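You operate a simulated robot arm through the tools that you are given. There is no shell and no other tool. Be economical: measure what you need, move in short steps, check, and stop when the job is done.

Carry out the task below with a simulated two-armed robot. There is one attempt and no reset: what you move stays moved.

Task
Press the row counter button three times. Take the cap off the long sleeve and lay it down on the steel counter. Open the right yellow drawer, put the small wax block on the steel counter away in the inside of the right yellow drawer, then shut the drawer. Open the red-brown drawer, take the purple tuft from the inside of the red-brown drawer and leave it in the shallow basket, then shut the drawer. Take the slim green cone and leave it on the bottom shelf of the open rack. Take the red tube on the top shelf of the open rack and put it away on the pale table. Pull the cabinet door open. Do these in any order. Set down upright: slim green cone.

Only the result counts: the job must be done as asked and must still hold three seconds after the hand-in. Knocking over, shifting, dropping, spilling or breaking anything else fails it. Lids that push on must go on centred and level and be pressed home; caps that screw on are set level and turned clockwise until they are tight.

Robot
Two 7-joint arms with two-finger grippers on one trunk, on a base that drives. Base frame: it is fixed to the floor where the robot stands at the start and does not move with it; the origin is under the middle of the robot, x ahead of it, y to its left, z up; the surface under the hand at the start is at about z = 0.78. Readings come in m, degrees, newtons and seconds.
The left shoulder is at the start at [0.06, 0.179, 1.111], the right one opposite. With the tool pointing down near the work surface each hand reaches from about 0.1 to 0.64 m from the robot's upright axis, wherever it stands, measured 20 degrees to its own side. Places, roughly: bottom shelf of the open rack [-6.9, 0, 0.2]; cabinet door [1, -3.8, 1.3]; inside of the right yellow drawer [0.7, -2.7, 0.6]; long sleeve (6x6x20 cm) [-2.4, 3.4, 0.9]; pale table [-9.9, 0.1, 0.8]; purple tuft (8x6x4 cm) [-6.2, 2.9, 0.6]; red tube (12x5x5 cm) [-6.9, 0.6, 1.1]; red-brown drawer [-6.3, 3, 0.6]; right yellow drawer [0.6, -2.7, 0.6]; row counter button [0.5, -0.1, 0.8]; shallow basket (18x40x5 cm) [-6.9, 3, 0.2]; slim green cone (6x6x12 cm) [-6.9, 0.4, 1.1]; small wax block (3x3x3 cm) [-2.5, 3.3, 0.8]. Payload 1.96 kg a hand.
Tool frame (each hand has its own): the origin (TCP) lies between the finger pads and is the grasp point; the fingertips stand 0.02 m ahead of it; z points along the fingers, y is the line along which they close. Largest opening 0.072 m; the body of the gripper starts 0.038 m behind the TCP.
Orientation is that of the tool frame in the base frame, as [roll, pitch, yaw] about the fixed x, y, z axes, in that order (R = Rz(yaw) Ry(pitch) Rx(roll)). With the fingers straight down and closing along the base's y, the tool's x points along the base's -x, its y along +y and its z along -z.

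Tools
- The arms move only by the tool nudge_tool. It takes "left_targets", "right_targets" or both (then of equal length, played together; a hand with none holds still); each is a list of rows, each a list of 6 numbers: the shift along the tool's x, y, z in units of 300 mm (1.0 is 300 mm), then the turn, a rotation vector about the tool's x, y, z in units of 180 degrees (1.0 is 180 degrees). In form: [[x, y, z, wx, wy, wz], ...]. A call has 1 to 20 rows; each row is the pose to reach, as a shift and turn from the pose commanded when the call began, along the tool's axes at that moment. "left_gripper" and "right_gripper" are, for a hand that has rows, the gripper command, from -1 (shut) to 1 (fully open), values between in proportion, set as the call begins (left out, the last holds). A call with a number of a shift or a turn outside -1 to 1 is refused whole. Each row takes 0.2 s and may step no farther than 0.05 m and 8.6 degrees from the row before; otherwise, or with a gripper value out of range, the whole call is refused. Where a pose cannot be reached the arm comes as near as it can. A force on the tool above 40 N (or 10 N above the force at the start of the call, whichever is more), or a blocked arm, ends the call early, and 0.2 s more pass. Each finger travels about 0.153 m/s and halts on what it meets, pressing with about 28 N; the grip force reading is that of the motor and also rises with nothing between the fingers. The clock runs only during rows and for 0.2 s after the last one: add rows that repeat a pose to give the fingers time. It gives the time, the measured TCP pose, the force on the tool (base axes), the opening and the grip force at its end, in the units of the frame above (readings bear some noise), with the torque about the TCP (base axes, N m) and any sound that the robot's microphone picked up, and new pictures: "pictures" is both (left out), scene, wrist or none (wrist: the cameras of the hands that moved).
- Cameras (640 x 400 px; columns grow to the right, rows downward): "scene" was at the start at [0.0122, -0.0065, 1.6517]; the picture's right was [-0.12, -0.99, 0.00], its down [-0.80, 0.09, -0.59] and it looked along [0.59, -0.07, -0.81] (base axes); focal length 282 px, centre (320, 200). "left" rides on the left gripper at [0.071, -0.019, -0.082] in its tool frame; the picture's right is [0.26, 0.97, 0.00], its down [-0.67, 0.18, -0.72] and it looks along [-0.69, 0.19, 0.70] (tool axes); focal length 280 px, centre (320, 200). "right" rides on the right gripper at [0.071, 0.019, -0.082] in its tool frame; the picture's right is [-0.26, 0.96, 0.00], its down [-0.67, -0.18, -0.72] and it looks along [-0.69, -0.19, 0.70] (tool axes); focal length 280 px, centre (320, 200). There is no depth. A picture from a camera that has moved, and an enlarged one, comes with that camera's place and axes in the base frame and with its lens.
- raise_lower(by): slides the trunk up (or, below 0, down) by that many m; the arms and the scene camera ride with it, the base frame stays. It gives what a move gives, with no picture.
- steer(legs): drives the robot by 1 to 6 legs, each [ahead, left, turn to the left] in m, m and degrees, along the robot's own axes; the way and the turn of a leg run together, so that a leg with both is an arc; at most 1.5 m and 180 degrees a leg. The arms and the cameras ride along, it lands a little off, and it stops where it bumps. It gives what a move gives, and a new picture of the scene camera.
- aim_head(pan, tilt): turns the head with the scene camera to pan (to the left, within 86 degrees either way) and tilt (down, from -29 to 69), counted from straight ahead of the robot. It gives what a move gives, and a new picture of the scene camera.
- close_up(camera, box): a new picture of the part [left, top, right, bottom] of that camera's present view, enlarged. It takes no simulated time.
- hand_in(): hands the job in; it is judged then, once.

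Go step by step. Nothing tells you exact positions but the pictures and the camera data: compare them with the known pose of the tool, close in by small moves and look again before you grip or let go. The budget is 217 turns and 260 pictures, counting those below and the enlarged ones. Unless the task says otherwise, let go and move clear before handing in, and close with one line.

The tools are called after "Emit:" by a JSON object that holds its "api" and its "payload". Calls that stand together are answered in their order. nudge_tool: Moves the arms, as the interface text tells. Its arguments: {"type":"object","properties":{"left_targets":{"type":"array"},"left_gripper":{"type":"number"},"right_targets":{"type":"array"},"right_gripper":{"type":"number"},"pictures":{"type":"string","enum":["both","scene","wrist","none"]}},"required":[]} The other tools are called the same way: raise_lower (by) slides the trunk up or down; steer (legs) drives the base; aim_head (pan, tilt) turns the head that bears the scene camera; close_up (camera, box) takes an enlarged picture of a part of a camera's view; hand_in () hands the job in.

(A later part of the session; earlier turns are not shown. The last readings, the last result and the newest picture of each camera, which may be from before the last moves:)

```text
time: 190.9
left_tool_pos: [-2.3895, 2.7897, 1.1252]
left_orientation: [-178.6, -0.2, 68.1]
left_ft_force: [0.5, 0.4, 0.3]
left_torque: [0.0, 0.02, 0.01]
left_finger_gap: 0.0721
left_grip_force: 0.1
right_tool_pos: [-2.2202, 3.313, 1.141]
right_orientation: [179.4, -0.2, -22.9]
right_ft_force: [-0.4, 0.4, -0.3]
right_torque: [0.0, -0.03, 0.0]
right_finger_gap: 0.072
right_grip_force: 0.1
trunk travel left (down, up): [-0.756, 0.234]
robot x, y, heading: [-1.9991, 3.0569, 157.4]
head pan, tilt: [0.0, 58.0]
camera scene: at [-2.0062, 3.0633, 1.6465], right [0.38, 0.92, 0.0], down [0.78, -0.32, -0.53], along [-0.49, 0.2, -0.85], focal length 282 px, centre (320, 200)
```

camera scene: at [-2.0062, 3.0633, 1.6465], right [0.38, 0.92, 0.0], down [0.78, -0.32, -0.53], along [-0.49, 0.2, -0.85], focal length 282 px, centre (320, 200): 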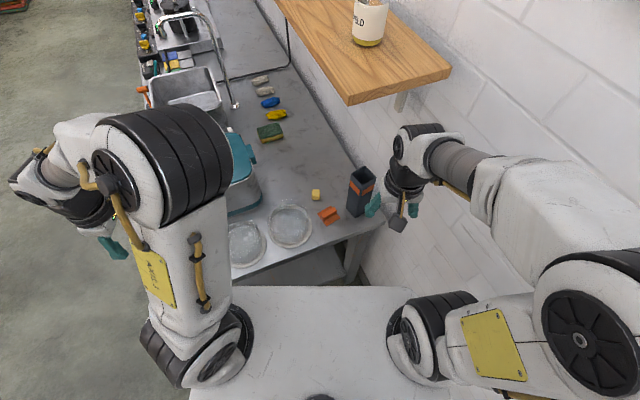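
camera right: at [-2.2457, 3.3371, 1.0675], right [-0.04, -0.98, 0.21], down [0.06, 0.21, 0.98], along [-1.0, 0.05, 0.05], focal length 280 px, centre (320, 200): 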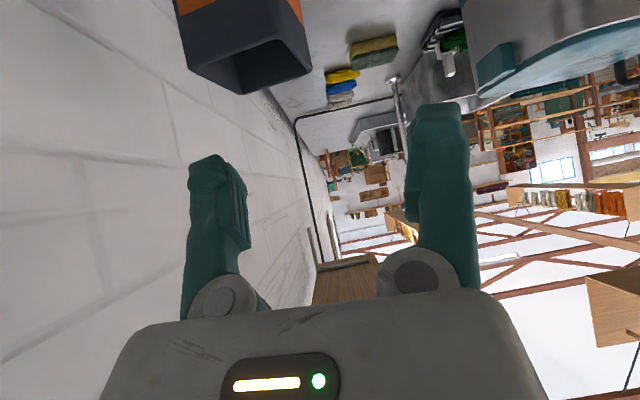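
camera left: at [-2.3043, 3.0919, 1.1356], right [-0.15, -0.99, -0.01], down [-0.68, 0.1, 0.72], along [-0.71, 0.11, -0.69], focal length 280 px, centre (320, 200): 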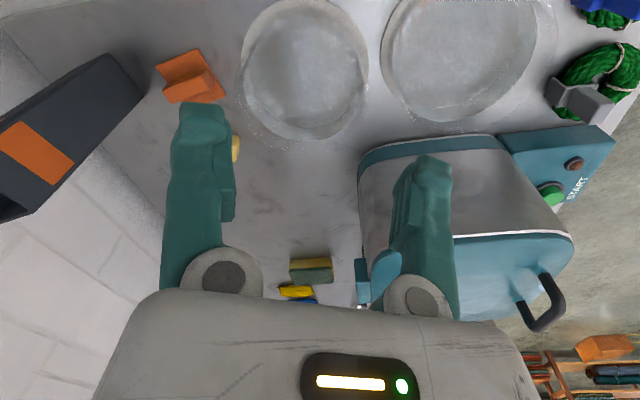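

Emit:
{"api": "nudge_tool", "payload": {"right_targets": [[-0.02, 0.12, 0.02, 0, 0, 0], [-0.04, 0.24, 0.06, 0, 0, 0], [-0.07, 0.35, 0.13, 0, 0, 0], [-0.1, 0.45, 0.2, 0, 0, 0], [-0.19, 0.475, 0.25, 0, 0, 0], [-0.28, 0.5, 0.31, 0, 0, 0], [-0.37, 0.52, 0.36, 0, 0, 0], [-0.46, 0.55, 0.41, 0, 0, 0], [-0.555, 0.571, 0.467, 0, 0, 0]], "pictures": "both"}}

```text
time: 192.9
left_tool_pos: [-2.3843, 2.7884, 1.127]
left_orientation: [-178.3, -0.2, 68.0]
left_ft_force: [0.4, -0.5, -0.3]
left_torque: [0.0, 0.01, 0.0]
left_finger_gap: 0.0723
left_grip_force: 0.0
right_tool_pos: [-2.4351, 3.217, 1.0045]
right_orientation: [179.3, 0.1, -22.9]
right_ft_force: [0.3, 0.6, 0.2]
right_torque: [-0.01, 0.02, 0.02]
right_finger_gap: 0.0722
right_grip_force: 0.1
trunk travel left (down, up): [-0.756, 0.234]
robot x, y, heading: [-1.9983, 3.0554, 157.6]
head pan, tilt: [0.0, 58.0]
camera scene: at [-1.9977, 3.0614, 1.6464], right [0.38, 0.92, 0.0], down [0.78, -0.32, -0.53], along [-0.49, 0.2, -0.85], focal length 282 px, centre (320, 200)
camera right: at [-2.377, 3.1714, 1.0855], right [-0.62, -0.79, 0.01], down [-0.55, 0.44, 0.71], along [-0.57, 0.43, -0.7], focal length 280 px, centre (320, 200)
```

scene: 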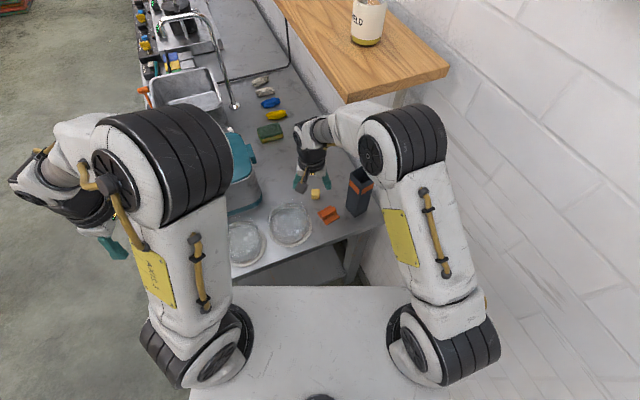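
right: 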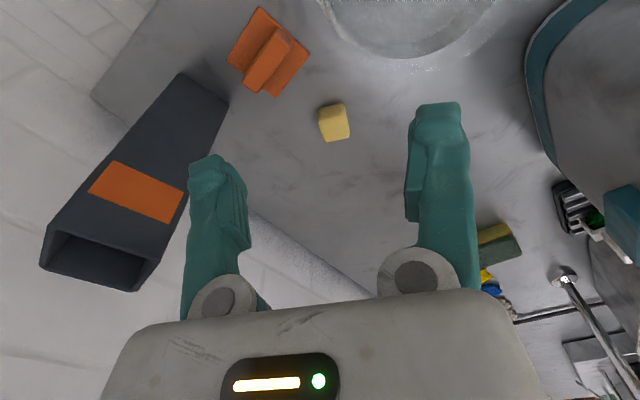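

The right elbow is close to (perhaps brushing) the shelf. I'll strafe the base 12 cm south for clearance, then continue.

Emit:
{"api": "steer", "payload": {"legs": [[-0.046, 0.125, 0]]}}

```text
time: 194.2
left_tool_pos: [-2.3936, 2.6547, 1.126]
left_orientation: [-178.6, -0.2, 68.3]
left_ft_force: [0.4, -0.5, -0.7]
left_torque: [-0.02, 0.03, 0.0]
left_finger_gap: 0.0721
left_grip_force: 0.1
right_tool_pos: [-2.4451, 3.0826, 1.002]
right_orientation: [179.5, -0.1, -22.8]
right_ft_force: [0.3, 0.2, 0.2]
right_torque: [-0.02, 0.02, 0.02]
right_finger_gap: 0.0723
right_grip_force: 0.0
trunk travel left (down, up): [-0.756, 0.234]
robot x, y, heading: [-1.9997, 2.9277, 157.9]
head pan, tilt: [0.0, 58.0]
camera scene: at [-2.0109, 2.9307, 1.6465], right [0.38, 0.92, 0.0], down [0.78, -0.32, -0.53], along [-0.49, 0.2, -0.85], focal length 282 px, centre (320, 200)
```

scene: 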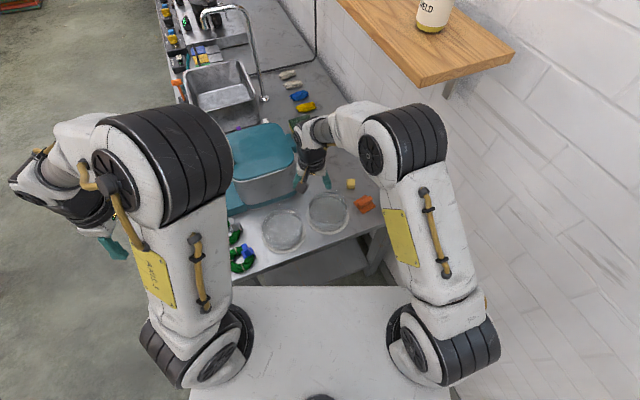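

Emit:
{"api": "nudge_tool", "payload": {"right_targets": [[-0.07, -0.073, 0.05, 0, 0, 0], [-0.14, -0.146, 0.1, 0, 0, 0], [-0.21, -0.219, 0.17, 0, 0, 0], [-0.28, -0.292, 0.25, 0, 0, 0], [-0.35, -0.365, 0.33, 0, 0, 0], [-0.421, -0.438, 0.407, 0, 0, 0], [-0.421, -0.438, 0.407, 0, 0, 0]], "pictures": "both"}}

```text
time: 195.8
left_tool_pos: [-2.3927, 2.6538, 1.1246]
left_orientation: [-178.6, -0.2, 68.2]
left_ft_force: [-0.4, 0.3, -0.9]
left_torque: [0.02, -0.01, -0.01]
left_finger_gap: 0.0721
left_grip_force: 0.1
right_tool_pos: [-2.511, 3.2525, 0.8768]
right_orientation: [179.5, -0.1, -22.8]
right_ft_force: [0.4, 0.2, 0.0]
right_torque: [0.01, -0.01, -0.01]
right_finger_gap: 0.0717
right_grip_force: 0.1
trunk travel left (down, up): [-0.756, 0.234]
robot x, y, heading: [-2.0013, 2.9209, 157.6]
head pan, tilt: [0.0, 58.0]
camera scene: at [-2.0107, 2.9288, 1.6465], right [0.38, 0.93, 0.0], down [0.78, -0.32, -0.53], along [-0.49, 0.2, -0.85], focal length 282 px, centre (320, 200)
camera right: at [-2.4533, 3.208, 0.9586], right [-0.62, -0.79, 0.01], down [-0.55, 0.44, 0.71], along [-0.56, 0.43, -0.7], focal length 280 px, centre (320, 200)
```

scene: 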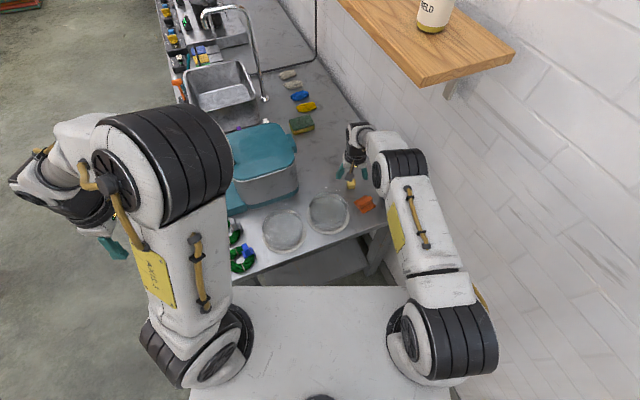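
right: 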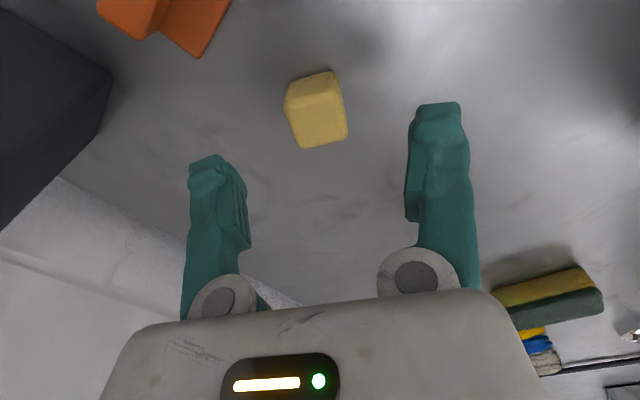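

On target. Lowering and gripping.

Emit:
{"api": "nudge_tool", "payload": {"right_targets": [[-0.005, 0, 0.06, 0, 0, 0], [-0.005, 0, 0.12, 0, 0, 0], [-0.005, 0, 0.16, 0, 0, 0], [-0.005, 0, 0.178, 0, 0, 0], [-0.005, 0, 0.178, 0, 0, 0]], "pictures": "none"}}

Emit:
{"api": "nudge_tool", "payload": {"right_targets": [[0, 0, -0.005, 0, 0, 0], [0, 0, -0.005, 0, 0, 0], [0, 0, -0.005, 0, 0, 0], [0, 0, -0.08, 0, 0, 0], [0, 0, -0.2, 0, 0, 0]], "right_gripper": -1, "pictures": "wrist"}}

```text
time: 197.0
left_tool_pos: [-2.3934, 2.6544, 1.1254]
left_orientation: [-178.7, -0.2, 68.2]
left_ft_force: [0.2, -0.7, 0.4]
left_torque: [0.0, 0.0, 0.0]
left_finger_gap: 0.0721
left_grip_force: 0.0
right_tool_pos: [-2.514, 3.252, 0.8245]
right_orientation: [179.5, -0.1, -22.8]
right_ft_force: [-0.4, -0.1, -0.2]
right_torque: [0.0, -0.04, -0.01]
right_finger_gap: 0.0722
right_grip_force: 0.0
trunk travel left (down, up): [-0.756, 0.234]
robot x, y, heading: [-2.0015, 2.9231, 157.7]
head pan, tilt: [0.0, 58.0]
```

```text
time: 198.2
left_tool_pos: [-2.393, 2.6538, 1.1257]
left_orientation: [-178.5, -0.3, 68.2]
left_ft_force: [0.5, -0.8, 0.9]
left_torque: [-0.01, -0.02, 0.01]
left_finger_gap: 0.072
left_grip_force: 0.1
right_tool_pos: [-2.5135, 3.2498, 0.8834]
right_orientation: [179.3, -0.1, -22.7]
right_ft_force: [1.0, -0.8, -0.5]
right_torque: [-0.03, -0.02, 0.01]
right_finger_gap: 0.0282
right_grip_force: 27.9
trunk travel left (down, up): [-0.756, 0.234]
robot x, y, heading: [-2.0025, 2.9201, 157.9]
head pan, tilt: [0.0, 58.0]
camera right: at [-2.4557, 3.2052, 0.9653], right [-0.62, -0.79, 0.01], down [-0.55, 0.44, 0.71], along [-0.56, 0.43, -0.7], focal length 280 px, centre (320, 200)
```

right: 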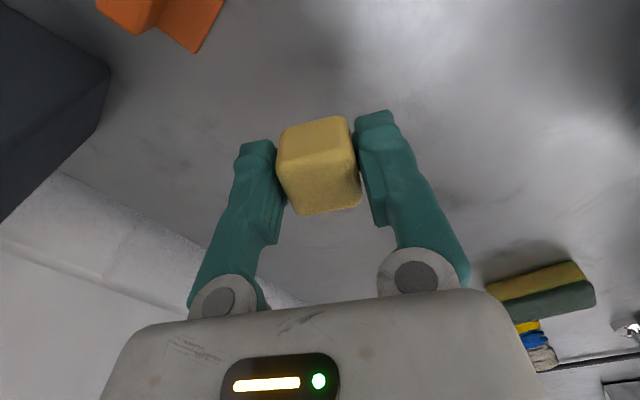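

Wax held. Withdrawing over the same path and backing away from the counter.

Emit:
{"api": "nudge_tool", "payload": {"right_targets": [[0.07, 0.073, -0.15, 0, 0, 0], [0.14, 0.146, -0.25, 0, 0, 0], [0.21, 0.219, -0.33, 0, 0, 0], [0.28, 0.292, -0.39, 0, 0, 0], [0.35, 0.365, -0.45, 0, 0, 0], [0.421, 0.438, -0.52, 0, 0, 0], [0.48, 0.5, -0.63, 0, 0, 0], [0.55, 0.5, -0.75, 0, 0, 0]], "pictures": "none"}}

Emit:
{"api": "steer", "payload": {"legs": [[-0.8, 0, 0]]}}

```text
refused: row 1 steps farther than a row can; nothing moved
```

```text
time: 199.7
left_tool_pos: [-2.3068, 2.6197, 1.1255]
left_orientation: [-178.6, -0.3, 68.1]
left_ft_force: [-0.1, 0.6, -0.1]
left_torque: [0.02, 0.05, 0.0]
left_finger_gap: 0.0718
left_grip_force: 0.1
right_tool_pos: [-2.4316, 3.2242, 0.8908]
right_orientation: [179.8, 1.4, -23.2]
right_ft_force: [-0.5, 1.7, 0.6]
right_torque: [-0.07, -0.03, 0.01]
right_finger_gap: 0.0285
right_grip_force: 28.3
trunk travel left (down, up): [-0.756, 0.234]
robot x, y, heading: [-1.9206, 2.8898, 157.6]
head pan, tilt: [0.0, 58.0]
stopped in leg 1: the force on the tool passed its limit at 72 N (the readings are from after the stop); the commanded pose is now the measured one
camera scene: at [-1.9244, 2.8944, 1.6463], right [0.38, 0.92, 0.0], down [0.78, -0.32, -0.53], along [-0.49, 0.2, -0.85], focal length 282 px, centre (320, 200)
```

scene: 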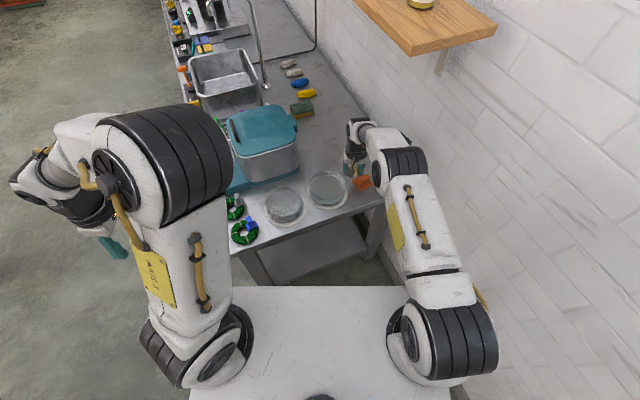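

A slip: the withdrawal was refused but the base moved, and the hand bumped something. Checking immediately with the wrist view.

Emit:
{"api": "close_up", "payload": {"camera": "right", "box": [0, 0, 640, 400]}}

Emit:
{"api": "close_up", "payload": {"camera": "scene", "box": [270, 110, 430, 210]}}

```text
1.00 times, centred on (320, 200) of right (not enlarged: the box is as wide or as high as the picture)
camera zoom: at [-2.3733, 3.1776, 0.9693], right [-0.62, -0.78, 0.01], down [-0.53, 0.43, 0.73], along [-0.58, 0.45, -0.68], focal length 280 px, centre (320, 200)
```

zoom: 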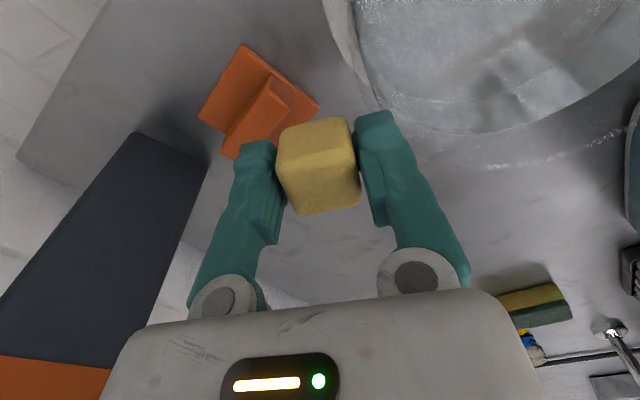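

```text
4.00 times, centred on (350, 160) of scene
camera zoom: at [-1.9244, 2.8944, 1.6463], right [0.38, 0.92, 0.0], down [0.78, -0.32, -0.53], along [-0.49, 0.2, -0.85], focal length 1128 px, centre (200, 360)
```

zoom: 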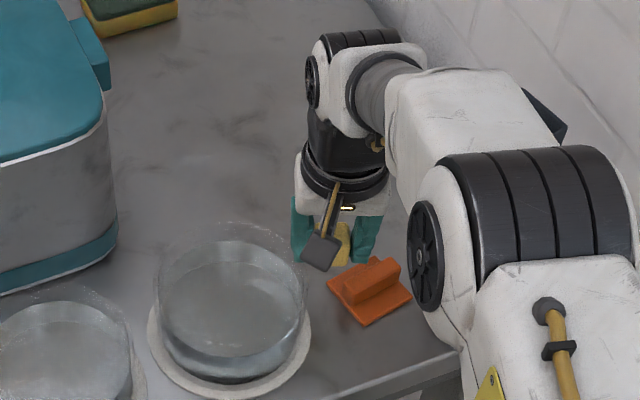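

Everything is still in place (sleeve upright, cap and bowls unmoved). Raising the hand straight up now, in proper steps.

Emit:
{"api": "nudge_tool", "payload": {"right_targets": [[0, 0, -0.1, 0, 0, 0], [0, 0, -0.2, 0, 0, 0], [0, 0, -0.32, 0, 0, 0], [0, 0.05, -0.44, 0, 0, 0], [0.05, 0.12, -0.55, 0, 0, 0], [0.1, 0.2, -0.65, 0, 0, 0], [0.16, 0.25, -0.75, 0, 0, 0]], "pictures": "scene"}}

```text
time: 201.3
left_tool_pos: [-2.3092, 2.6199, 1.125]
left_orientation: [-178.7, -0.2, 68.0]
left_ft_force: [-0.4, 0.1, -0.2]
left_torque: [0.0, 0.0, 0.01]
left_finger_gap: 0.0722
left_grip_force: 0.0
right_tool_pos: [-2.4182, 3.1555, 1.1017]
right_orientation: [179.1, 8.1, -21.7]
right_ft_force: [0.6, 0.5, -1.0]
right_torque: [0.01, -0.06, 0.04]
right_finger_gap: 0.0282
right_grip_force: 28.0
right hand out of reach, approached as far as the arm can: row 3, 4, 5, 6, 7
trunk travel left (down, up): [-0.756, 0.234]
robot x, y, heading: [-1.9194, 2.8902, 157.7]
head pan, tilt: [0.0, 58.0]
camera scene: at [-1.9267, 2.8965, 1.6464], right [0.38, 0.92, 0.0], down [0.78, -0.32, -0.53], along [-0.49, 0.2, -0.85], focal length 282 px, centre (320, 200)
```

scene: 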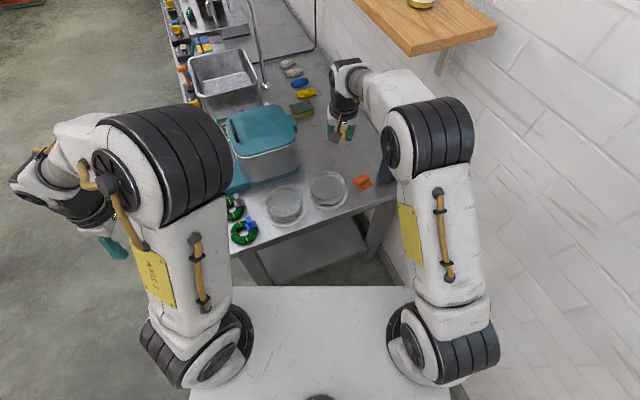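

Clear. Backing away from the counter.

Emit:
{"api": "steer", "payload": {"legs": [[-0.7, 0, 0]]}}

Emit:
{"api": "close_up", "payload": {"camera": "scene", "box": [240, 30, 400, 130]}}

```text
time: 205.1
left_tool_pos: [-1.6687, 2.3562, 1.1241]
left_orientation: [-178.7, -0.2, 67.4]
left_ft_force: [0.0, 0.2, -0.3]
left_torque: [0.0, -0.02, 0.03]
left_finger_gap: 0.072
left_grip_force: 0.1
right_tool_pos: [-1.7717, 2.8914, 1.1023]
right_orientation: [179.1, 8.1, -22.4]
right_ft_force: [0.3, -0.2, 0.0]
right_torque: [0.04, 0.0, 0.0]
right_finger_gap: 0.0284
right_grip_force: 28.7
trunk travel left (down, up): [-0.756, 0.234]
robot x, y, heading: [-1.2744, 2.6173, 156.8]
head pan, tilt: [0.0, 58.0]
camera scene: at [-1.2834, 2.6258, 1.6465], right [0.39, 0.92, 0.0], down [0.78, -0.33, -0.53], along [-0.49, 0.21, -0.85], focal length 282 px, centre (320, 200)
```

scene: 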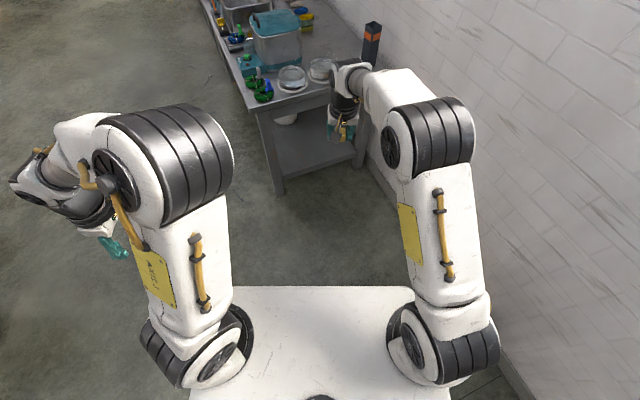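

```text
4.00 times, centred on (320, 80) of scene
camera zoom: at [-1.2834, 2.6258, 1.6465], right [0.39, 0.92, 0.0], down [0.78, -0.33, -0.53], along [-0.49, 0.21, -0.85], focal length 1128 px, centre (320, 680)
```

zoom: 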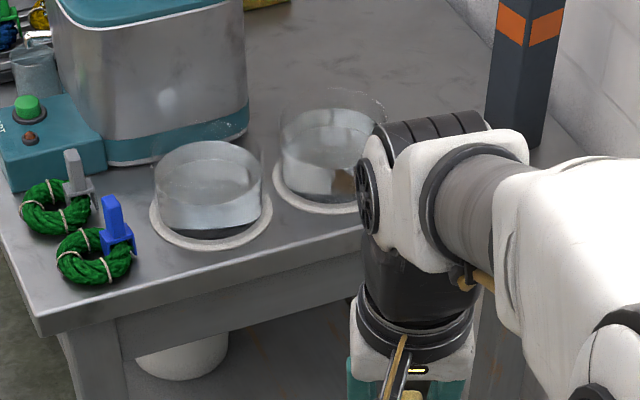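

All is well there. Driving to the yellow bench now.

Emit:
{"api": "steer", "payload": {"legs": [[0, 0, 129.6], [1.365, 0, 0], [1.365, 0, 0], [0, 0, -13.2], [1.3, 0, 0], [1.3, 0, 0]]}}

Emit:
{"api": "steer", "payload": {"legs": [[0, 0, 86.8]]}}

Emit:
{"api": "aim_head", "payload": {"pan": -10, "tilt": 35}}

```text
time: 236.5
left_tool_pos: [-0.2791, -2.8468, 1.1252]
left_orientation: [-178.6, -0.1, 179.2]
left_ft_force: [-1.0, 0.0, -0.9]
left_torque: [-0.02, -0.01, 0.04]
left_finger_gap: 0.072
left_grip_force: 0.0
right_tool_pos: [-0.7393, -3.1408, 1.102]
right_orientation: [179.1, 8.2, 89.5]
right_ft_force: [-0.4, -0.3, -0.3]
right_torque: [0.0, -0.01, 0.01]
right_finger_gap: 0.028
right_grip_force: 28.1
trunk travel left (down, up): [-0.756, 0.234]
robot x, y, heading: [-0.6708, -2.579, -91.3]
head pan, tilt: [0.0, 58.0]
camera scene: at [-0.6731, -2.5853, 1.6465], right [-1.0, 0.02, 0.0], down [0.02, 0.85, -0.53], along [-0.01, -0.53, -0.85], focal length 282 px, centre (320, 200)
```

scene: 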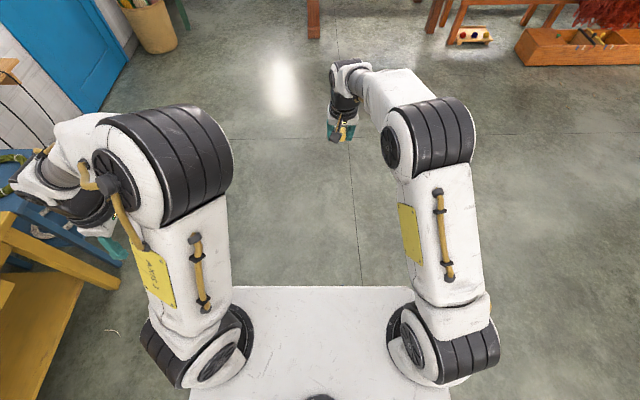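

```text
time: 240.7
left_tool_pos: [-0.3925, -2.1937, 1.1257]
left_orientation: [-178.5, -0.2, -92.6]
left_ft_force: [-0.3, -0.2, 1.0]
left_torque: [0.02, -0.02, -0.04]
left_finger_gap: 0.072
left_grip_force: 0.0
right_tool_pos: [-0.1111, -2.6624, 1.1022]
right_orientation: [179.1, 8.1, 177.7]
right_ft_force: [0.2, -0.6, 0.6]
right_torque: [-0.03, 0.0, 0.03]
right_finger_gap: 0.0281
right_grip_force: 28.2
trunk travel left (down, up): [-0.756, 0.234]
robot x, y, heading: [-0.6719, -2.5792, -3.1]
head pan, tilt: [0.0, 58.0]
camera scene: at [-0.6638, -2.5767, 1.6465], right [-0.05, -1.0, 0.0], down [-0.85, 0.04, -0.53], along [0.53, -0.03, -0.85], focal length 282 px, centre (320, 200)
```

scene: 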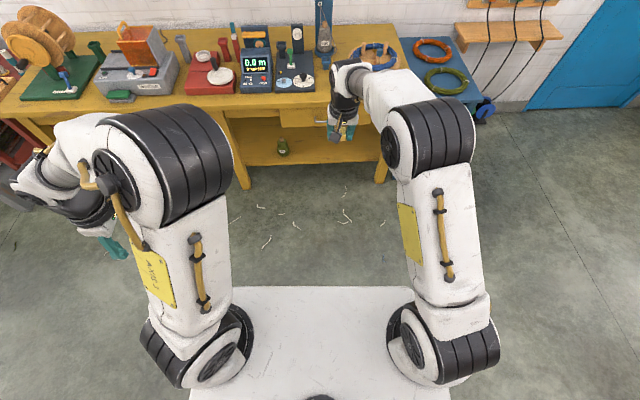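

```text
time: 241.6
left_tool_pos: [-0.3918, -2.1926, 1.1244]
left_orientation: [-178.6, -0.3, -92.5]
left_ft_force: [0.9, -0.1, 1.1]
left_torque: [0.0, 0.04, -0.01]
left_finger_gap: 0.072
left_grip_force: 0.1
right_tool_pos: [-0.1116, -2.6626, 1.1014]
right_orientation: [179.0, 8.2, 177.7]
right_ft_force: [-0.4, -0.6, -0.9]
right_torque: [-0.01, -0.03, 0.0]
right_finger_gap: 0.0284
right_grip_force: 28.0
trunk travel left (down, up): [-0.756, 0.234]
robot x, y, heading: [-0.6708, -2.5788, -3.0]
head pan, tilt: [-10.0, 35.0]
camera scene: at [-0.6469, -2.5929, 1.6783], right [-0.22, -0.97, 0.0], down [-0.56, 0.13, -0.82], along [0.8, -0.18, -0.57], focal length 282 px, centre (320, 200)
```

scene: 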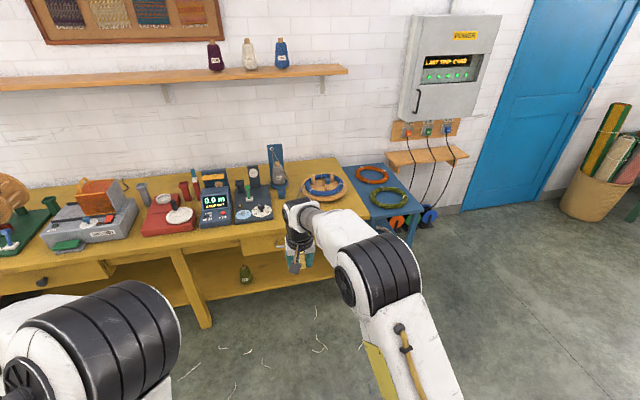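

The bench is ahead; the right drawer is hidden behind the right arm, and the "POWER" cabinet with a handle is on the wall to the right. Moving the right hand aside to see the drawer.

Emit:
{"api": "nudge_tool", "payload": {"right_targets": [[0.1, -0.12, 0, 0, 0.01, 0], [0.2, -0.25, 0, 0, 0.02, 0], [0.3, -0.38, 0, 0, 0.03, 0], [0.4, -0.5, 0, 0, 0.0456, 0], [0.45, -0.62, 0, 0, 0.0456, 0], [0.45, -0.75, 0, 0, 0.0456, 0]], "pictures": "none"}}

Emit:
{"api": "close_up", "payload": {"camera": "scene", "box": [160, 150, 400, 300]}}

Emit:
{"api": "close_up", "payload": {"camera": "scene", "box": [376, 0, 536, 100]}}

```text
time: 243.0
left_tool_pos: [-0.3915, -2.1946, 1.1254]
left_orientation: [-178.7, -0.2, -92.4]
left_ft_force: [-0.2, 0.1, 0.3]
left_torque: [0.03, -0.02, -0.03]
left_finger_gap: 0.0718
left_grip_force: 0.1
right_tool_pos: [-0.2519, -2.8839, 1.078]
right_orientation: [179.1, 0.0, 177.8]
right_ft_force: [1.1, 0.4, -0.1]
right_torque: [0.01, 0.02, -0.01]
right_finger_gap: 0.0282
right_grip_force: 27.8
trunk travel left (down, up): [-0.756, 0.234]
robot x, y, heading: [-0.672, -2.5748, -3.0]
head pan, tilt: [-10.0, 35.0]
```

```text
2.67 times, centred on (280, 225) of scene
camera zoom: at [-0.6464, -2.5947, 1.6784], right [-0.23, -0.97, 0.0], down [-0.56, 0.13, -0.82], along [0.8, -0.18, -0.57], focal length 752 px, centre (427, 133)
```

zoom: 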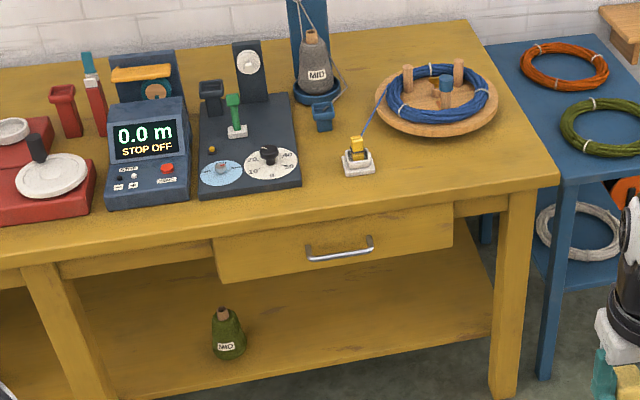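

```text
4.00 times, centred on (456, 50) of scene
camera zoom: at [-0.6464, -2.5947, 1.6784], right [-0.23, -0.97, 0.0], down [-0.56, 0.13, -0.82], along [0.8, -0.18, -0.57], focal length 1128 px, centre (-224, 800)
```

zoom: 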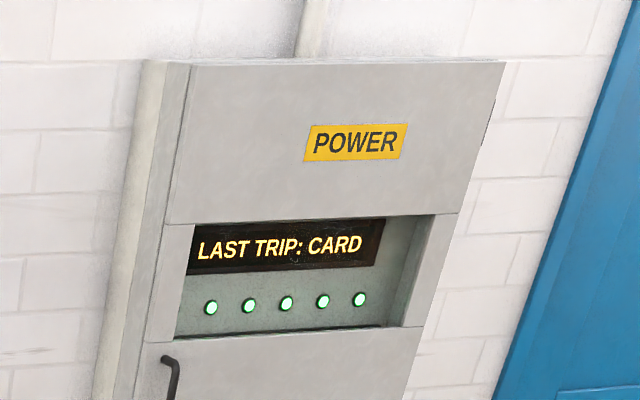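

The right drawer has a horizontal bar handle near [0.465, -2.665, 0.63]. I'll turn the left hand to point forward with fingers closing vertically.

Emit:
{"api": "nudge_tool", "payload": {"left_targets": [[0.0, -0.03, 0, 0.045, 0, 0], [0.05, -0.06, 0, 0.09, 0, 0], [0.13, -0.1, 0, 0.135, 0, 0], [0.22, -0.14, 0, 0.18, 0, 0], [0.31, -0.18, 0, 0.225, 0, 0], [0.4, -0.22, 0, 0.27, 0, 0], [0.49, -0.25, 0, 0.315, 0, 0], [0.58, -0.28, 0, 0.36, 0, 0], [0.67, -0.31, 0, 0.405, 0, 0], [0.77, -0.34, 0, 0.45, 0, 0], [0.867, -0.37, 0, 0.496, 0, 0], [0.867, -0.37, 0, 0.5, 0, 0]], "pictures": "scene"}}

```text
time: 245.0
left_tool_pos: [-0.2284, -2.4748, 1.2737]
left_orientation: [-109.2, -14.2, -103.2]
left_ft_force: [-0.2, -1.5, 0.2]
left_torque: [-0.01, 0.02, 0.06]
left_finger_gap: 0.072
left_grip_force: 0.0
left hand out of reach, approached as far as the arm can: row 3, 4, 5, 6, 7, 8, 9, 10
right_tool_pos: [-0.2497, -2.8895, 1.0751]
right_orientation: [178.7, -0.2, 177.8]
right_ft_force: [0.2, -0.4, -0.6]
right_torque: [0.07, 0.0, 0.0]
right_finger_gap: 0.0282
right_grip_force: 27.7
trunk travel left (down, up): [-0.756, 0.234]
robot x, y, heading: [-0.6689, -2.5787, -3.0]
head pan, tilt: [-10.0, 35.0]
stopped in row 10 (left hand): the arm was blocked; the commanded pose is now the measured one
camera scene: at [-0.6438, -2.6021, 1.6782], right [-0.23, -0.97, -0.01], down [-0.56, 0.13, -0.82], along [0.8, -0.18, -0.58], focal length 282 px, centre (320, 200)
```

scene: 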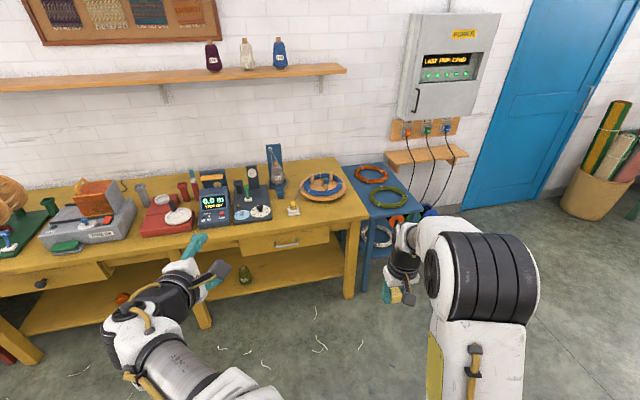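

The left arm is contorted in this posture, so I'll do the drawer with the right arm alone (parking the wax on the bench). First tucking the left arm back.

Emit:
{"api": "nudge_tool", "payload": {"left_targets": [[-0.07, 0.06, -0.05, -0.0426, -0.0114, 0], [-0.14, 0.12, -0.1, -0.085, -0.023, 0], [-0.22, 0.18, -0.15, -0.128, -0.034, 0], [-0.29, 0.24, -0.2, -0.17, -0.0456, 0], [-0.36, 0.3, -0.25, -0.213, -0.057, 0], [-0.43, 0.36, -0.3, -0.2556, -0.068, 0], [-0.5, 0.42, -0.36, -0.298, -0.08, 0], [-0.58, 0.48, -0.41, -0.34, -0.091, 0], [-0.65, 0.53, -0.457, -0.383, -0.1027, 0]], "pictures": "scene"}}

```text
time: 247.0
left_tool_pos: [-0.3707, -2.2658, 1.1224]
left_orientation: [-179.8, -0.1, -93.2]
left_ft_force: [1.2, 0.1, -0.3]
left_torque: [-0.01, -0.02, 0.0]
left_finger_gap: 0.0719
left_grip_force: 0.0
right_tool_pos: [-0.2513, -2.8822, 1.0783]
right_orientation: [179.1, 0.0, 177.8]
right_ft_force: [-0.3, -0.5, 0.1]
right_torque: [-0.04, 0.03, 0.02]
right_finger_gap: 0.0283
right_grip_force: 28.1
trunk travel left (down, up): [-0.756, 0.234]
robot x, y, heading: [-0.6727, -2.5792, -3.0]
head pan, tilt: [-10.0, 35.0]
camera scene: at [-0.6461, -2.592, 1.6784], right [-0.23, -0.97, 0.0], down [-0.56, 0.13, -0.82], along [0.8, -0.18, -0.57], focal length 282 px, centre (320, 200)
```

scene: 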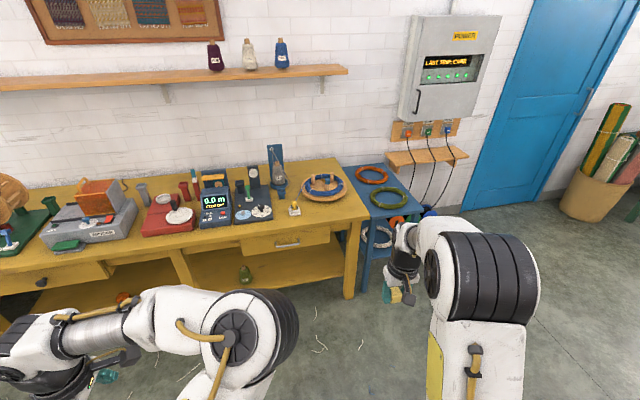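

Emit:
{"api": "steer", "payload": {"legs": [[0, 0, 3], [0.65, 0.115, 0]]}}

Emit:
{"api": "aim_head", "payload": {"pan": -25, "tilt": 55}}

```text
time: 251.0
left_tool_pos: [0.2582, -2.1376, 1.1231]
left_orientation: [-179.9, 0.0, -90.2]
left_ft_force: [-0.1, -0.5, 0.9]
left_torque: [-0.02, 0.02, -0.01]
left_finger_gap: 0.072
left_grip_force: 0.0
right_tool_pos: [0.4084, -2.7485, 1.0783]
right_orientation: [179.1, -0.1, -179.4]
right_ft_force: [0.6, -0.7, -0.4]
right_torque: [-0.02, 0.0, 0.0]
right_finger_gap: 0.0283
right_grip_force: 28.0
trunk travel left (down, up): [-0.756, 0.234]
robot x, y, heading: [-0.0305, -2.4647, -0.2]
head pan, tilt: [-10.0, 35.0]
camera scene: at [-0.0015, -2.4782, 1.6784], right [-0.18, -0.98, 0.0], down [-0.56, 0.1, -0.82], along [0.81, -0.15, -0.57], focal length 282 px, centre (320, 200)
```

scene: 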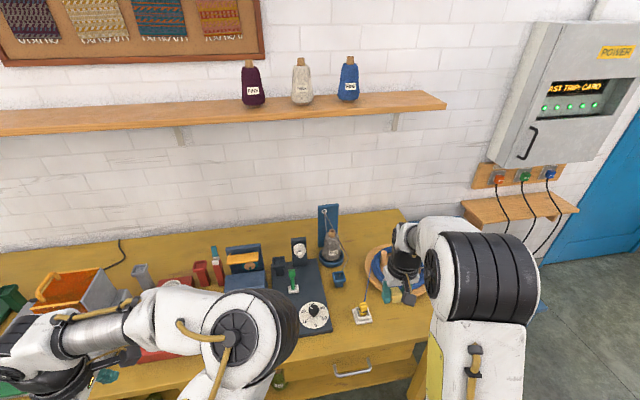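

```text
time: 251.9
left_tool_pos: [0.2584, -2.139, 1.1235]
left_orientation: [-179.8, -0.1, -90.2]
left_ft_force: [-0.6, 0.0, 0.1]
left_torque: [-0.02, -0.02, 0.01]
left_finger_gap: 0.0718
left_grip_force: 0.0
right_tool_pos: [0.4085, -2.7481, 1.0785]
right_orientation: [179.0, 0.0, -179.4]
right_ft_force: [-0.1, -0.2, -0.5]
right_torque: [0.04, 0.03, 0.01]
right_finger_gap: 0.0284
right_grip_force: 27.8
trunk travel left (down, up): [-0.756, 0.234]
robot x, y, heading: [-0.0317, -2.4644, -0.1]
head pan, tilt: [-25.0, 55.0]
camera scene: at [-0.0228, -2.4932, 1.6502], right [-0.43, -0.91, 0.0], down [-0.74, 0.35, -0.57], along [0.52, -0.24, -0.82], focal length 282 px, centre (320, 200)
```

scene: 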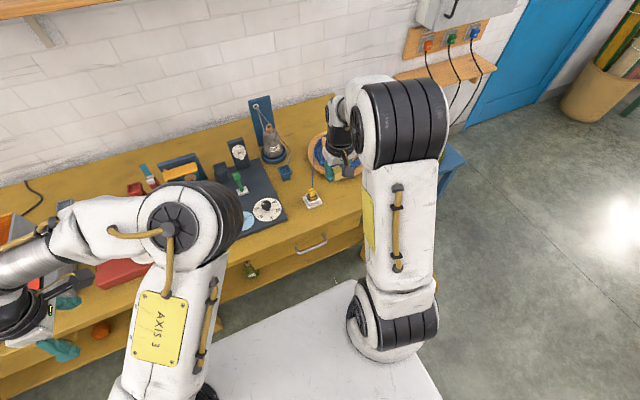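

Handle refined to about [0.434, -2.667, 0.654]. Lowering the wax toward a free spot on the bench top near [0.50, -2.77].

Emit:
{"api": "nudge_tool", "payload": {"right_targets": [[-0.06, -0.015, 0.12, 0, 0, 0], [-0.12, -0.03, 0.24, 0, 0, 0], [-0.18, -0.045, 0.36, 0, 0, 0], [-0.24, -0.06, 0.48, 0, 0, 0], [-0.3, -0.073, 0.6, 0, 0, 0], [-0.3, -0.073, 0.72, 0, 0, 0], [-0.3, -0.073, 0.8, 0, 0, 0]], "pictures": "both"}}

```text
time: 253.5
left_tool_pos: [0.2579, -2.1384, 1.1225]
left_orientation: [-179.8, -0.1, -90.2]
left_ft_force: [0.2, 0.1, 0.2]
left_torque: [-0.02, -0.03, 0.01]
left_finger_gap: 0.0719
left_grip_force: 0.1
right_tool_pos: [0.4987, -2.7667, 0.8374]
right_orientation: [179.0, 0.0, -179.5]
right_ft_force: [-0.1, 0.1, -0.4]
right_torque: [0.06, 0.0, 0.0]
right_finger_gap: 0.0282
right_grip_force: 27.9
trunk travel left (down, up): [-0.756, 0.234]
robot x, y, heading: [-0.0245, -2.4652, -0.1]
head pan, tilt: [-25.0, 55.0]
camera scene: at [-0.0222, -2.4934, 1.6502], right [-0.43, -0.9, 0.0], down [-0.74, 0.35, -0.57], along [0.52, -0.24, -0.82], focal length 282 px, centre (320, 200)
camera right: at [0.4271, -2.7492, 0.9185], right [0.25, 0.97, 0.01], down [0.68, -0.19, 0.71], along [0.69, -0.17, -0.7], focal length 280 px, centre (320, 200)
```

scene: 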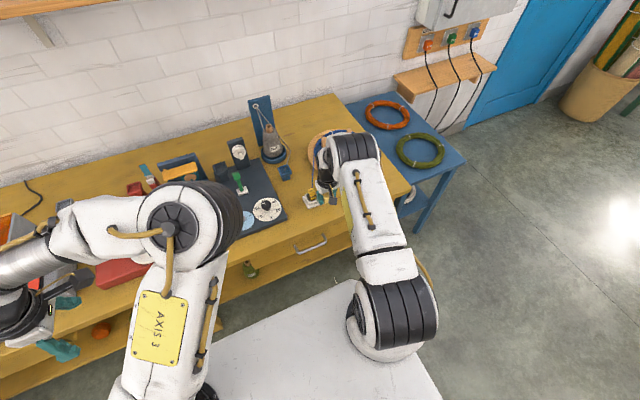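
right: 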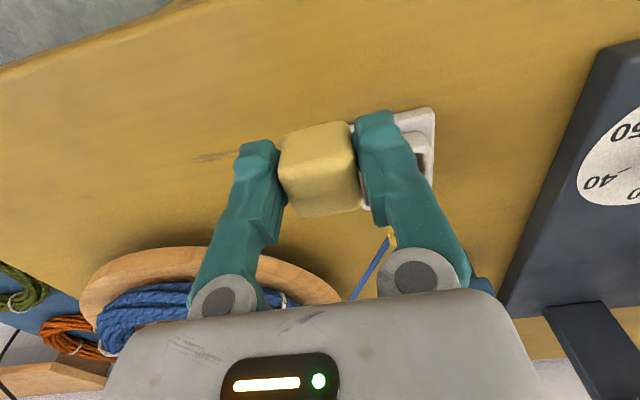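

The white switch is near one finger; shifting 4 cm away from it and lowering to contact.

Emit:
{"api": "nudge_tool", "payload": {"right_targets": [[0.01, -0.07, 0, 0, 0, 0], [0.02, -0.14, 0.03, 0, 0, 0], [0.02, -0.14, 0.08, 0, 0, 0], [0.02, -0.14, 0.12, 0, 0, 0], [0.02, -0.14, 0.14, 0, 0, 0], [0.02, -0.14, 0.155, 0, 0, 0], [0.02, -0.14, 0.17, 0, 0, 0], [0.02, -0.14, 0.185, 0, 0, 0], [0.02, -0.14, 0.2, 0, 0, 0], [0.02, -0.14, 0.215, 0, 0, 0], [0.02, -0.14, 0.23, 0, 0, 0]], "pictures": "wrist"}}

```text
time: 255.6
left_tool_pos: [0.2565, -2.1369, 1.1238]
left_orientation: [-179.7, -0.3, -90.2]
left_ft_force: [0.5, -0.3, 0.5]
left_torque: [0.0, 0.0, 0.01]
left_finger_gap: 0.072
left_grip_force: 0.0
right_tool_pos: [0.4922, -2.8079, 0.7805]
right_orientation: [179.2, 0.1, -179.4]
right_ft_force: [-5.7, 1.7, 18.1]
right_torque: [-0.11, 0.1, -0.05]
right_finger_gap: 0.0283
right_grip_force: 27.7
trunk travel left (down, up): [-0.756, 0.234]
robot x, y, heading: [-0.0292, -2.4636, -0.3]
head pan, tilt: [-25.0, 55.0]
stopped in row 10 (right hand): the force on the tool passed its limit at 44 N (the readings are from after the stop); the commanded pose is now the measured one
camera right: at [0.4212, -2.7907, 0.8613], right [0.25, 0.97, 0.01], down [0.67, -0.18, 0.72], along [0.69, -0.17, -0.7], focal length 280 px, centre (320, 200)
```

right: 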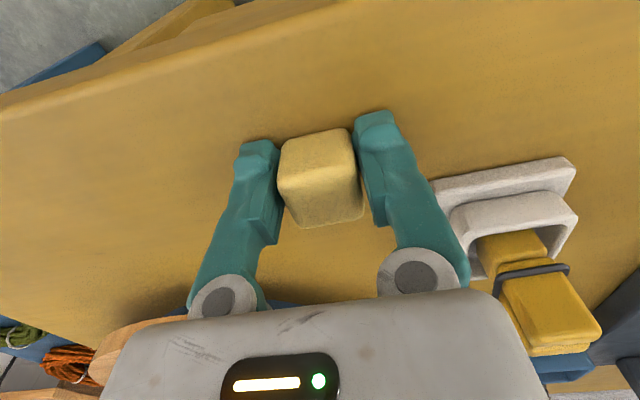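

Wax touches the bench (top z≈0.76). Releasing and rising.

Emit:
{"api": "nudge_tool", "payload": {"right_targets": [[0, 0, -0.004, 0, 0, 0], [0, 0, -0.004, 0, 0, 0], [0, 0, -0.004, 0, 0, 0], [0, 0, -0.08, 0, 0, 0], [0, 0, -0.2, 0, 0, 0], [0.1, 0, -0.3, 0, 0, 0], [0.2, 0, -0.38, 0, 0, 0], [0.35, 0, -0.38, 0, 0, 0], [0.5, 0, -0.38, 0, 0, 0], [0.6, 0, -0.38, 0, 0, 0]], "right_gripper": 1, "pictures": "wrist"}}

```text
time: 257.8
left_tool_pos: [0.258, -2.1395, 1.1235]
left_orientation: [-179.8, -0.1, -90.3]
left_ft_force: [0.2, -0.7, -0.4]
left_torque: [0.0, -0.01, 0.03]
left_finger_gap: 0.0719
left_grip_force: 0.0
right_tool_pos: [0.3122, -2.811, 0.893]
right_orientation: [179.2, 0.1, -179.4]
right_ft_force: [0.1, 0.5, 0.4]
right_torque: [-0.01, -0.04, 0.02]
right_finger_gap: 0.0719
right_grip_force: 0.0
trunk travel left (down, up): [-0.756, 0.234]
robot x, y, heading: [-0.0282, -2.4629, -0.4]
head pan, tilt: [-25.0, 55.0]
camera right: at [0.2405, -2.7945, 0.9736], right [0.25, 0.97, 0.01], down [0.68, -0.18, 0.71], along [0.69, -0.17, -0.7], focal length 280 px, centre (320, 200)
```

right: 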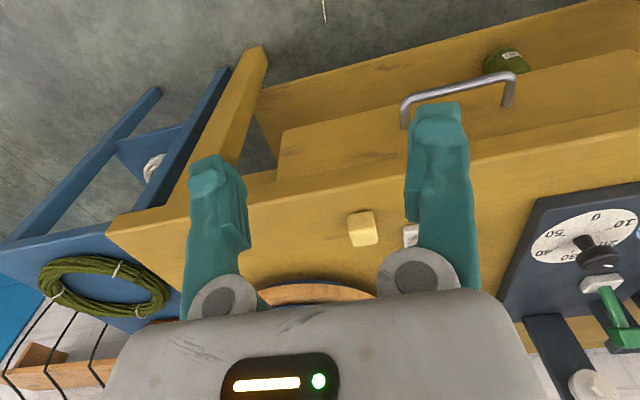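

The wax rests on the bench and the handle bar runs y −2.73…−2.60 at x≈0.425. Now rotating the right hand to point forward with fingers closing vertically.

Emit:
{"api": "nudge_tool", "payload": {"right_targets": [[0.1, 0, -0.1, 0, 0, 0], [0.2, 0.0, -0.2, -0.0257, -0.0257, 0.0257], [0.3, 0.03, -0.3, -0.0514, -0.0514, 0.0514], [0.3, 0.06, -0.35, -0.077, -0.077, 0.077], [0.3, 0.1, -0.35, -0.1027, -0.1027, 0.1027], [0.3, 0.13, -0.35, -0.1283, -0.1283, 0.1283], [0.3, 0.17, -0.35, -0.154, -0.154, 0.154], [0.3, 0.2, -0.35, -0.1797, -0.1797, 0.1797], [0.3, 0.24, -0.35, -0.2053, -0.2053, 0.2053], [0.3, 0.27, -0.35, -0.231, -0.231, 0.231], [0.3, 0.3, -0.35, -0.2567, -0.2567, 0.2567], [0.3, 0.33, -0.35, -0.2823, -0.2823, 0.2823], [0.3, 0.37, -0.35, -0.308, -0.308, 0.308], [0.3, 0.37, -0.35, -0.3337, -0.3337, 0.3337], [0.3, 0.37, -0.35, -0.3593, -0.3593, 0.3593], [0.3, 0.37, -0.35, -0.385, -0.385, 0.385]], "pictures": "scene"}}

```text
time: 261.2
left_tool_pos: [0.2585, -2.1389, 1.1221]
left_orientation: [-179.9, -0.2, -90.3]
left_ft_force: [0.2, -0.7, -0.4]
left_torque: [-0.01, 0.03, 0.0]
left_finger_gap: 0.072
left_grip_force: 0.1
right_tool_pos: [0.2215, -2.7073, 0.9825]
right_orientation: [89.8, -0.8, 90.7]
right_ft_force: [-0.4, -0.1, 0.2]
right_torque: [0.01, -0.02, 0.0]
right_finger_gap: 0.072
right_grip_force: 0.1
right hand out of reach, approached as far as the arm can: row 5, 6, 7, 8, 9, 10, 11, 12, 13, 14, 15, 16
trunk travel left (down, up): [-0.756, 0.234]
robot x, y, heading: [-0.0262, -2.463, -0.0]
head pan, tilt: [-25.0, 55.0]
camera scene: at [-0.023, -2.4931, 1.6502], right [-0.43, -0.9, 0.0], down [-0.74, 0.35, -0.57], along [0.52, -0.24, -0.82], focal length 282 px, centre (320, 200)
```

scene: 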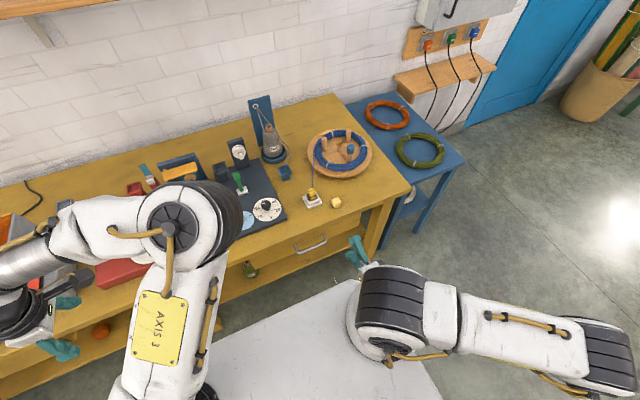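

The hand points forward. Backing up a little and lowering the trunk to handle height.

Emit:
{"api": "steer", "payload": {"legs": [[-0.2, 0, 0]]}}

Emit:
{"api": "raise_lower", "payload": {"by": -0.33}}

Emit:
{"api": "nudge_tool", "payload": {"right_targets": [[0, 0, 0.1, 0, 0, 0], [0.05, 0, 0.2, 0, 0, 0], [0.1, 0, 0.3, 0, 0, 0], [0.13, 0, 0.4, 0, 0, 0], [0.13, 0, 0.5, 0, 0, 0]], "pictures": "both"}}

```text
time: 262.8
left_tool_pos: [0.0618, -2.1379, 1.1228]
left_orientation: [-179.7, -0.1, -90.1]
left_ft_force: [0.6, 0.0, 0.3]
left_torque: [-0.01, -0.03, 0.0]
left_finger_gap: 0.0721
left_grip_force: 0.1
right_tool_pos: [0.0268, -2.7065, 0.9837]
right_orientation: [89.8, -0.8, 90.7]
right_ft_force: [-0.2, -0.7, 0.3]
right_torque: [-0.03, 0.0, -0.02]
right_finger_gap: 0.0718
right_grip_force: 0.0
trunk travel left (down, up): [-0.756, 0.234]
robot x, y, heading: [-0.2231, -2.4615, -0.4]
head pan, tilt: [-25.0, 55.0]
camera scene: at [-0.2194, -2.4927, 1.6502], right [-0.42, -0.91, 0.0], down [-0.74, 0.35, -0.57], along [0.52, -0.24, -0.82], focal length 282 px, centre (320, 200)
```

scene: 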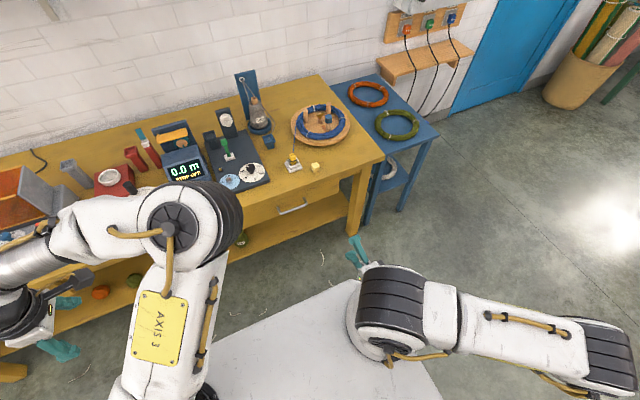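

```text
time: 266.0
left_tool_pos: [0.0614, -2.1376, 0.7924]
left_orientation: [-179.8, -0.1, -90.1]
left_ft_force: [-0.5, 0.2, -0.2]
left_torque: [-0.02, 0.03, 0.0]
left_finger_gap: 0.0721
left_grip_force: 0.0
right_tool_pos: [0.0279, -2.7056, 0.6531]
right_orientation: [89.9, -0.8, 90.7]
right_ft_force: [-0.1, 0.3, -0.8]
right_torque: [-0.01, -0.04, 0.0]
right_finger_gap: 0.0719
right_grip_force: 0.1
trunk travel left (down, up): [-0.426, 0.564]
robot x, y, heading: [-0.2243, -2.4648, -0.2]
head pan, tilt: [-25.0, 55.0]
```

```text
time: 267.2
left_tool_pos: [0.061, -2.1384, 0.7935]
left_orientation: [-179.8, -0.1, -90.2]
left_ft_force: [0.3, 0.2, -0.4]
left_torque: [0.01, -0.01, -0.02]
left_finger_gap: 0.0719
left_grip_force: 0.1
right_tool_pos: [0.1796, -2.6664, 0.6522]
right_orientation: [90.0, -0.8, 90.8]
right_ft_force: [0.0, 0.0, 0.4]
right_torque: [0.04, 0.01, 0.0]
right_finger_gap: 0.072
right_grip_force: 0.1
trunk travel left (down, up): [-0.426, 0.564]
robot x, y, heading: [-0.223, -2.4648, -0.3]
head pan, tilt: [-25.0, 55.0]
camera scene: at [-0.2185, -2.4928, 1.3202], right [-0.42, -0.91, 0.0], down [-0.74, 0.35, -0.57], along [0.52, -0.24, -0.82], focal length 282 px, centre (320, 200)
camera right: at [0.096, -2.5969, 0.6723], right [0.0, -0.28, 0.96], down [-0.71, -0.68, -0.19], along [0.71, -0.68, -0.2], focal length 280 px, centre (320, 200)
```

scene: 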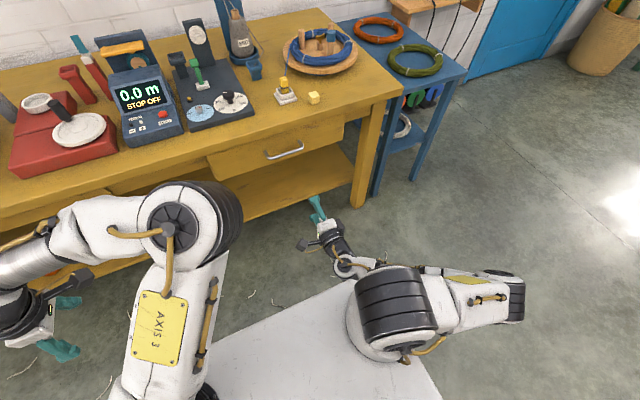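
right: 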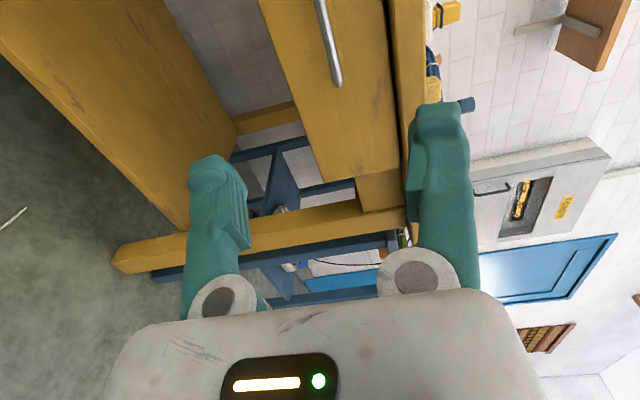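

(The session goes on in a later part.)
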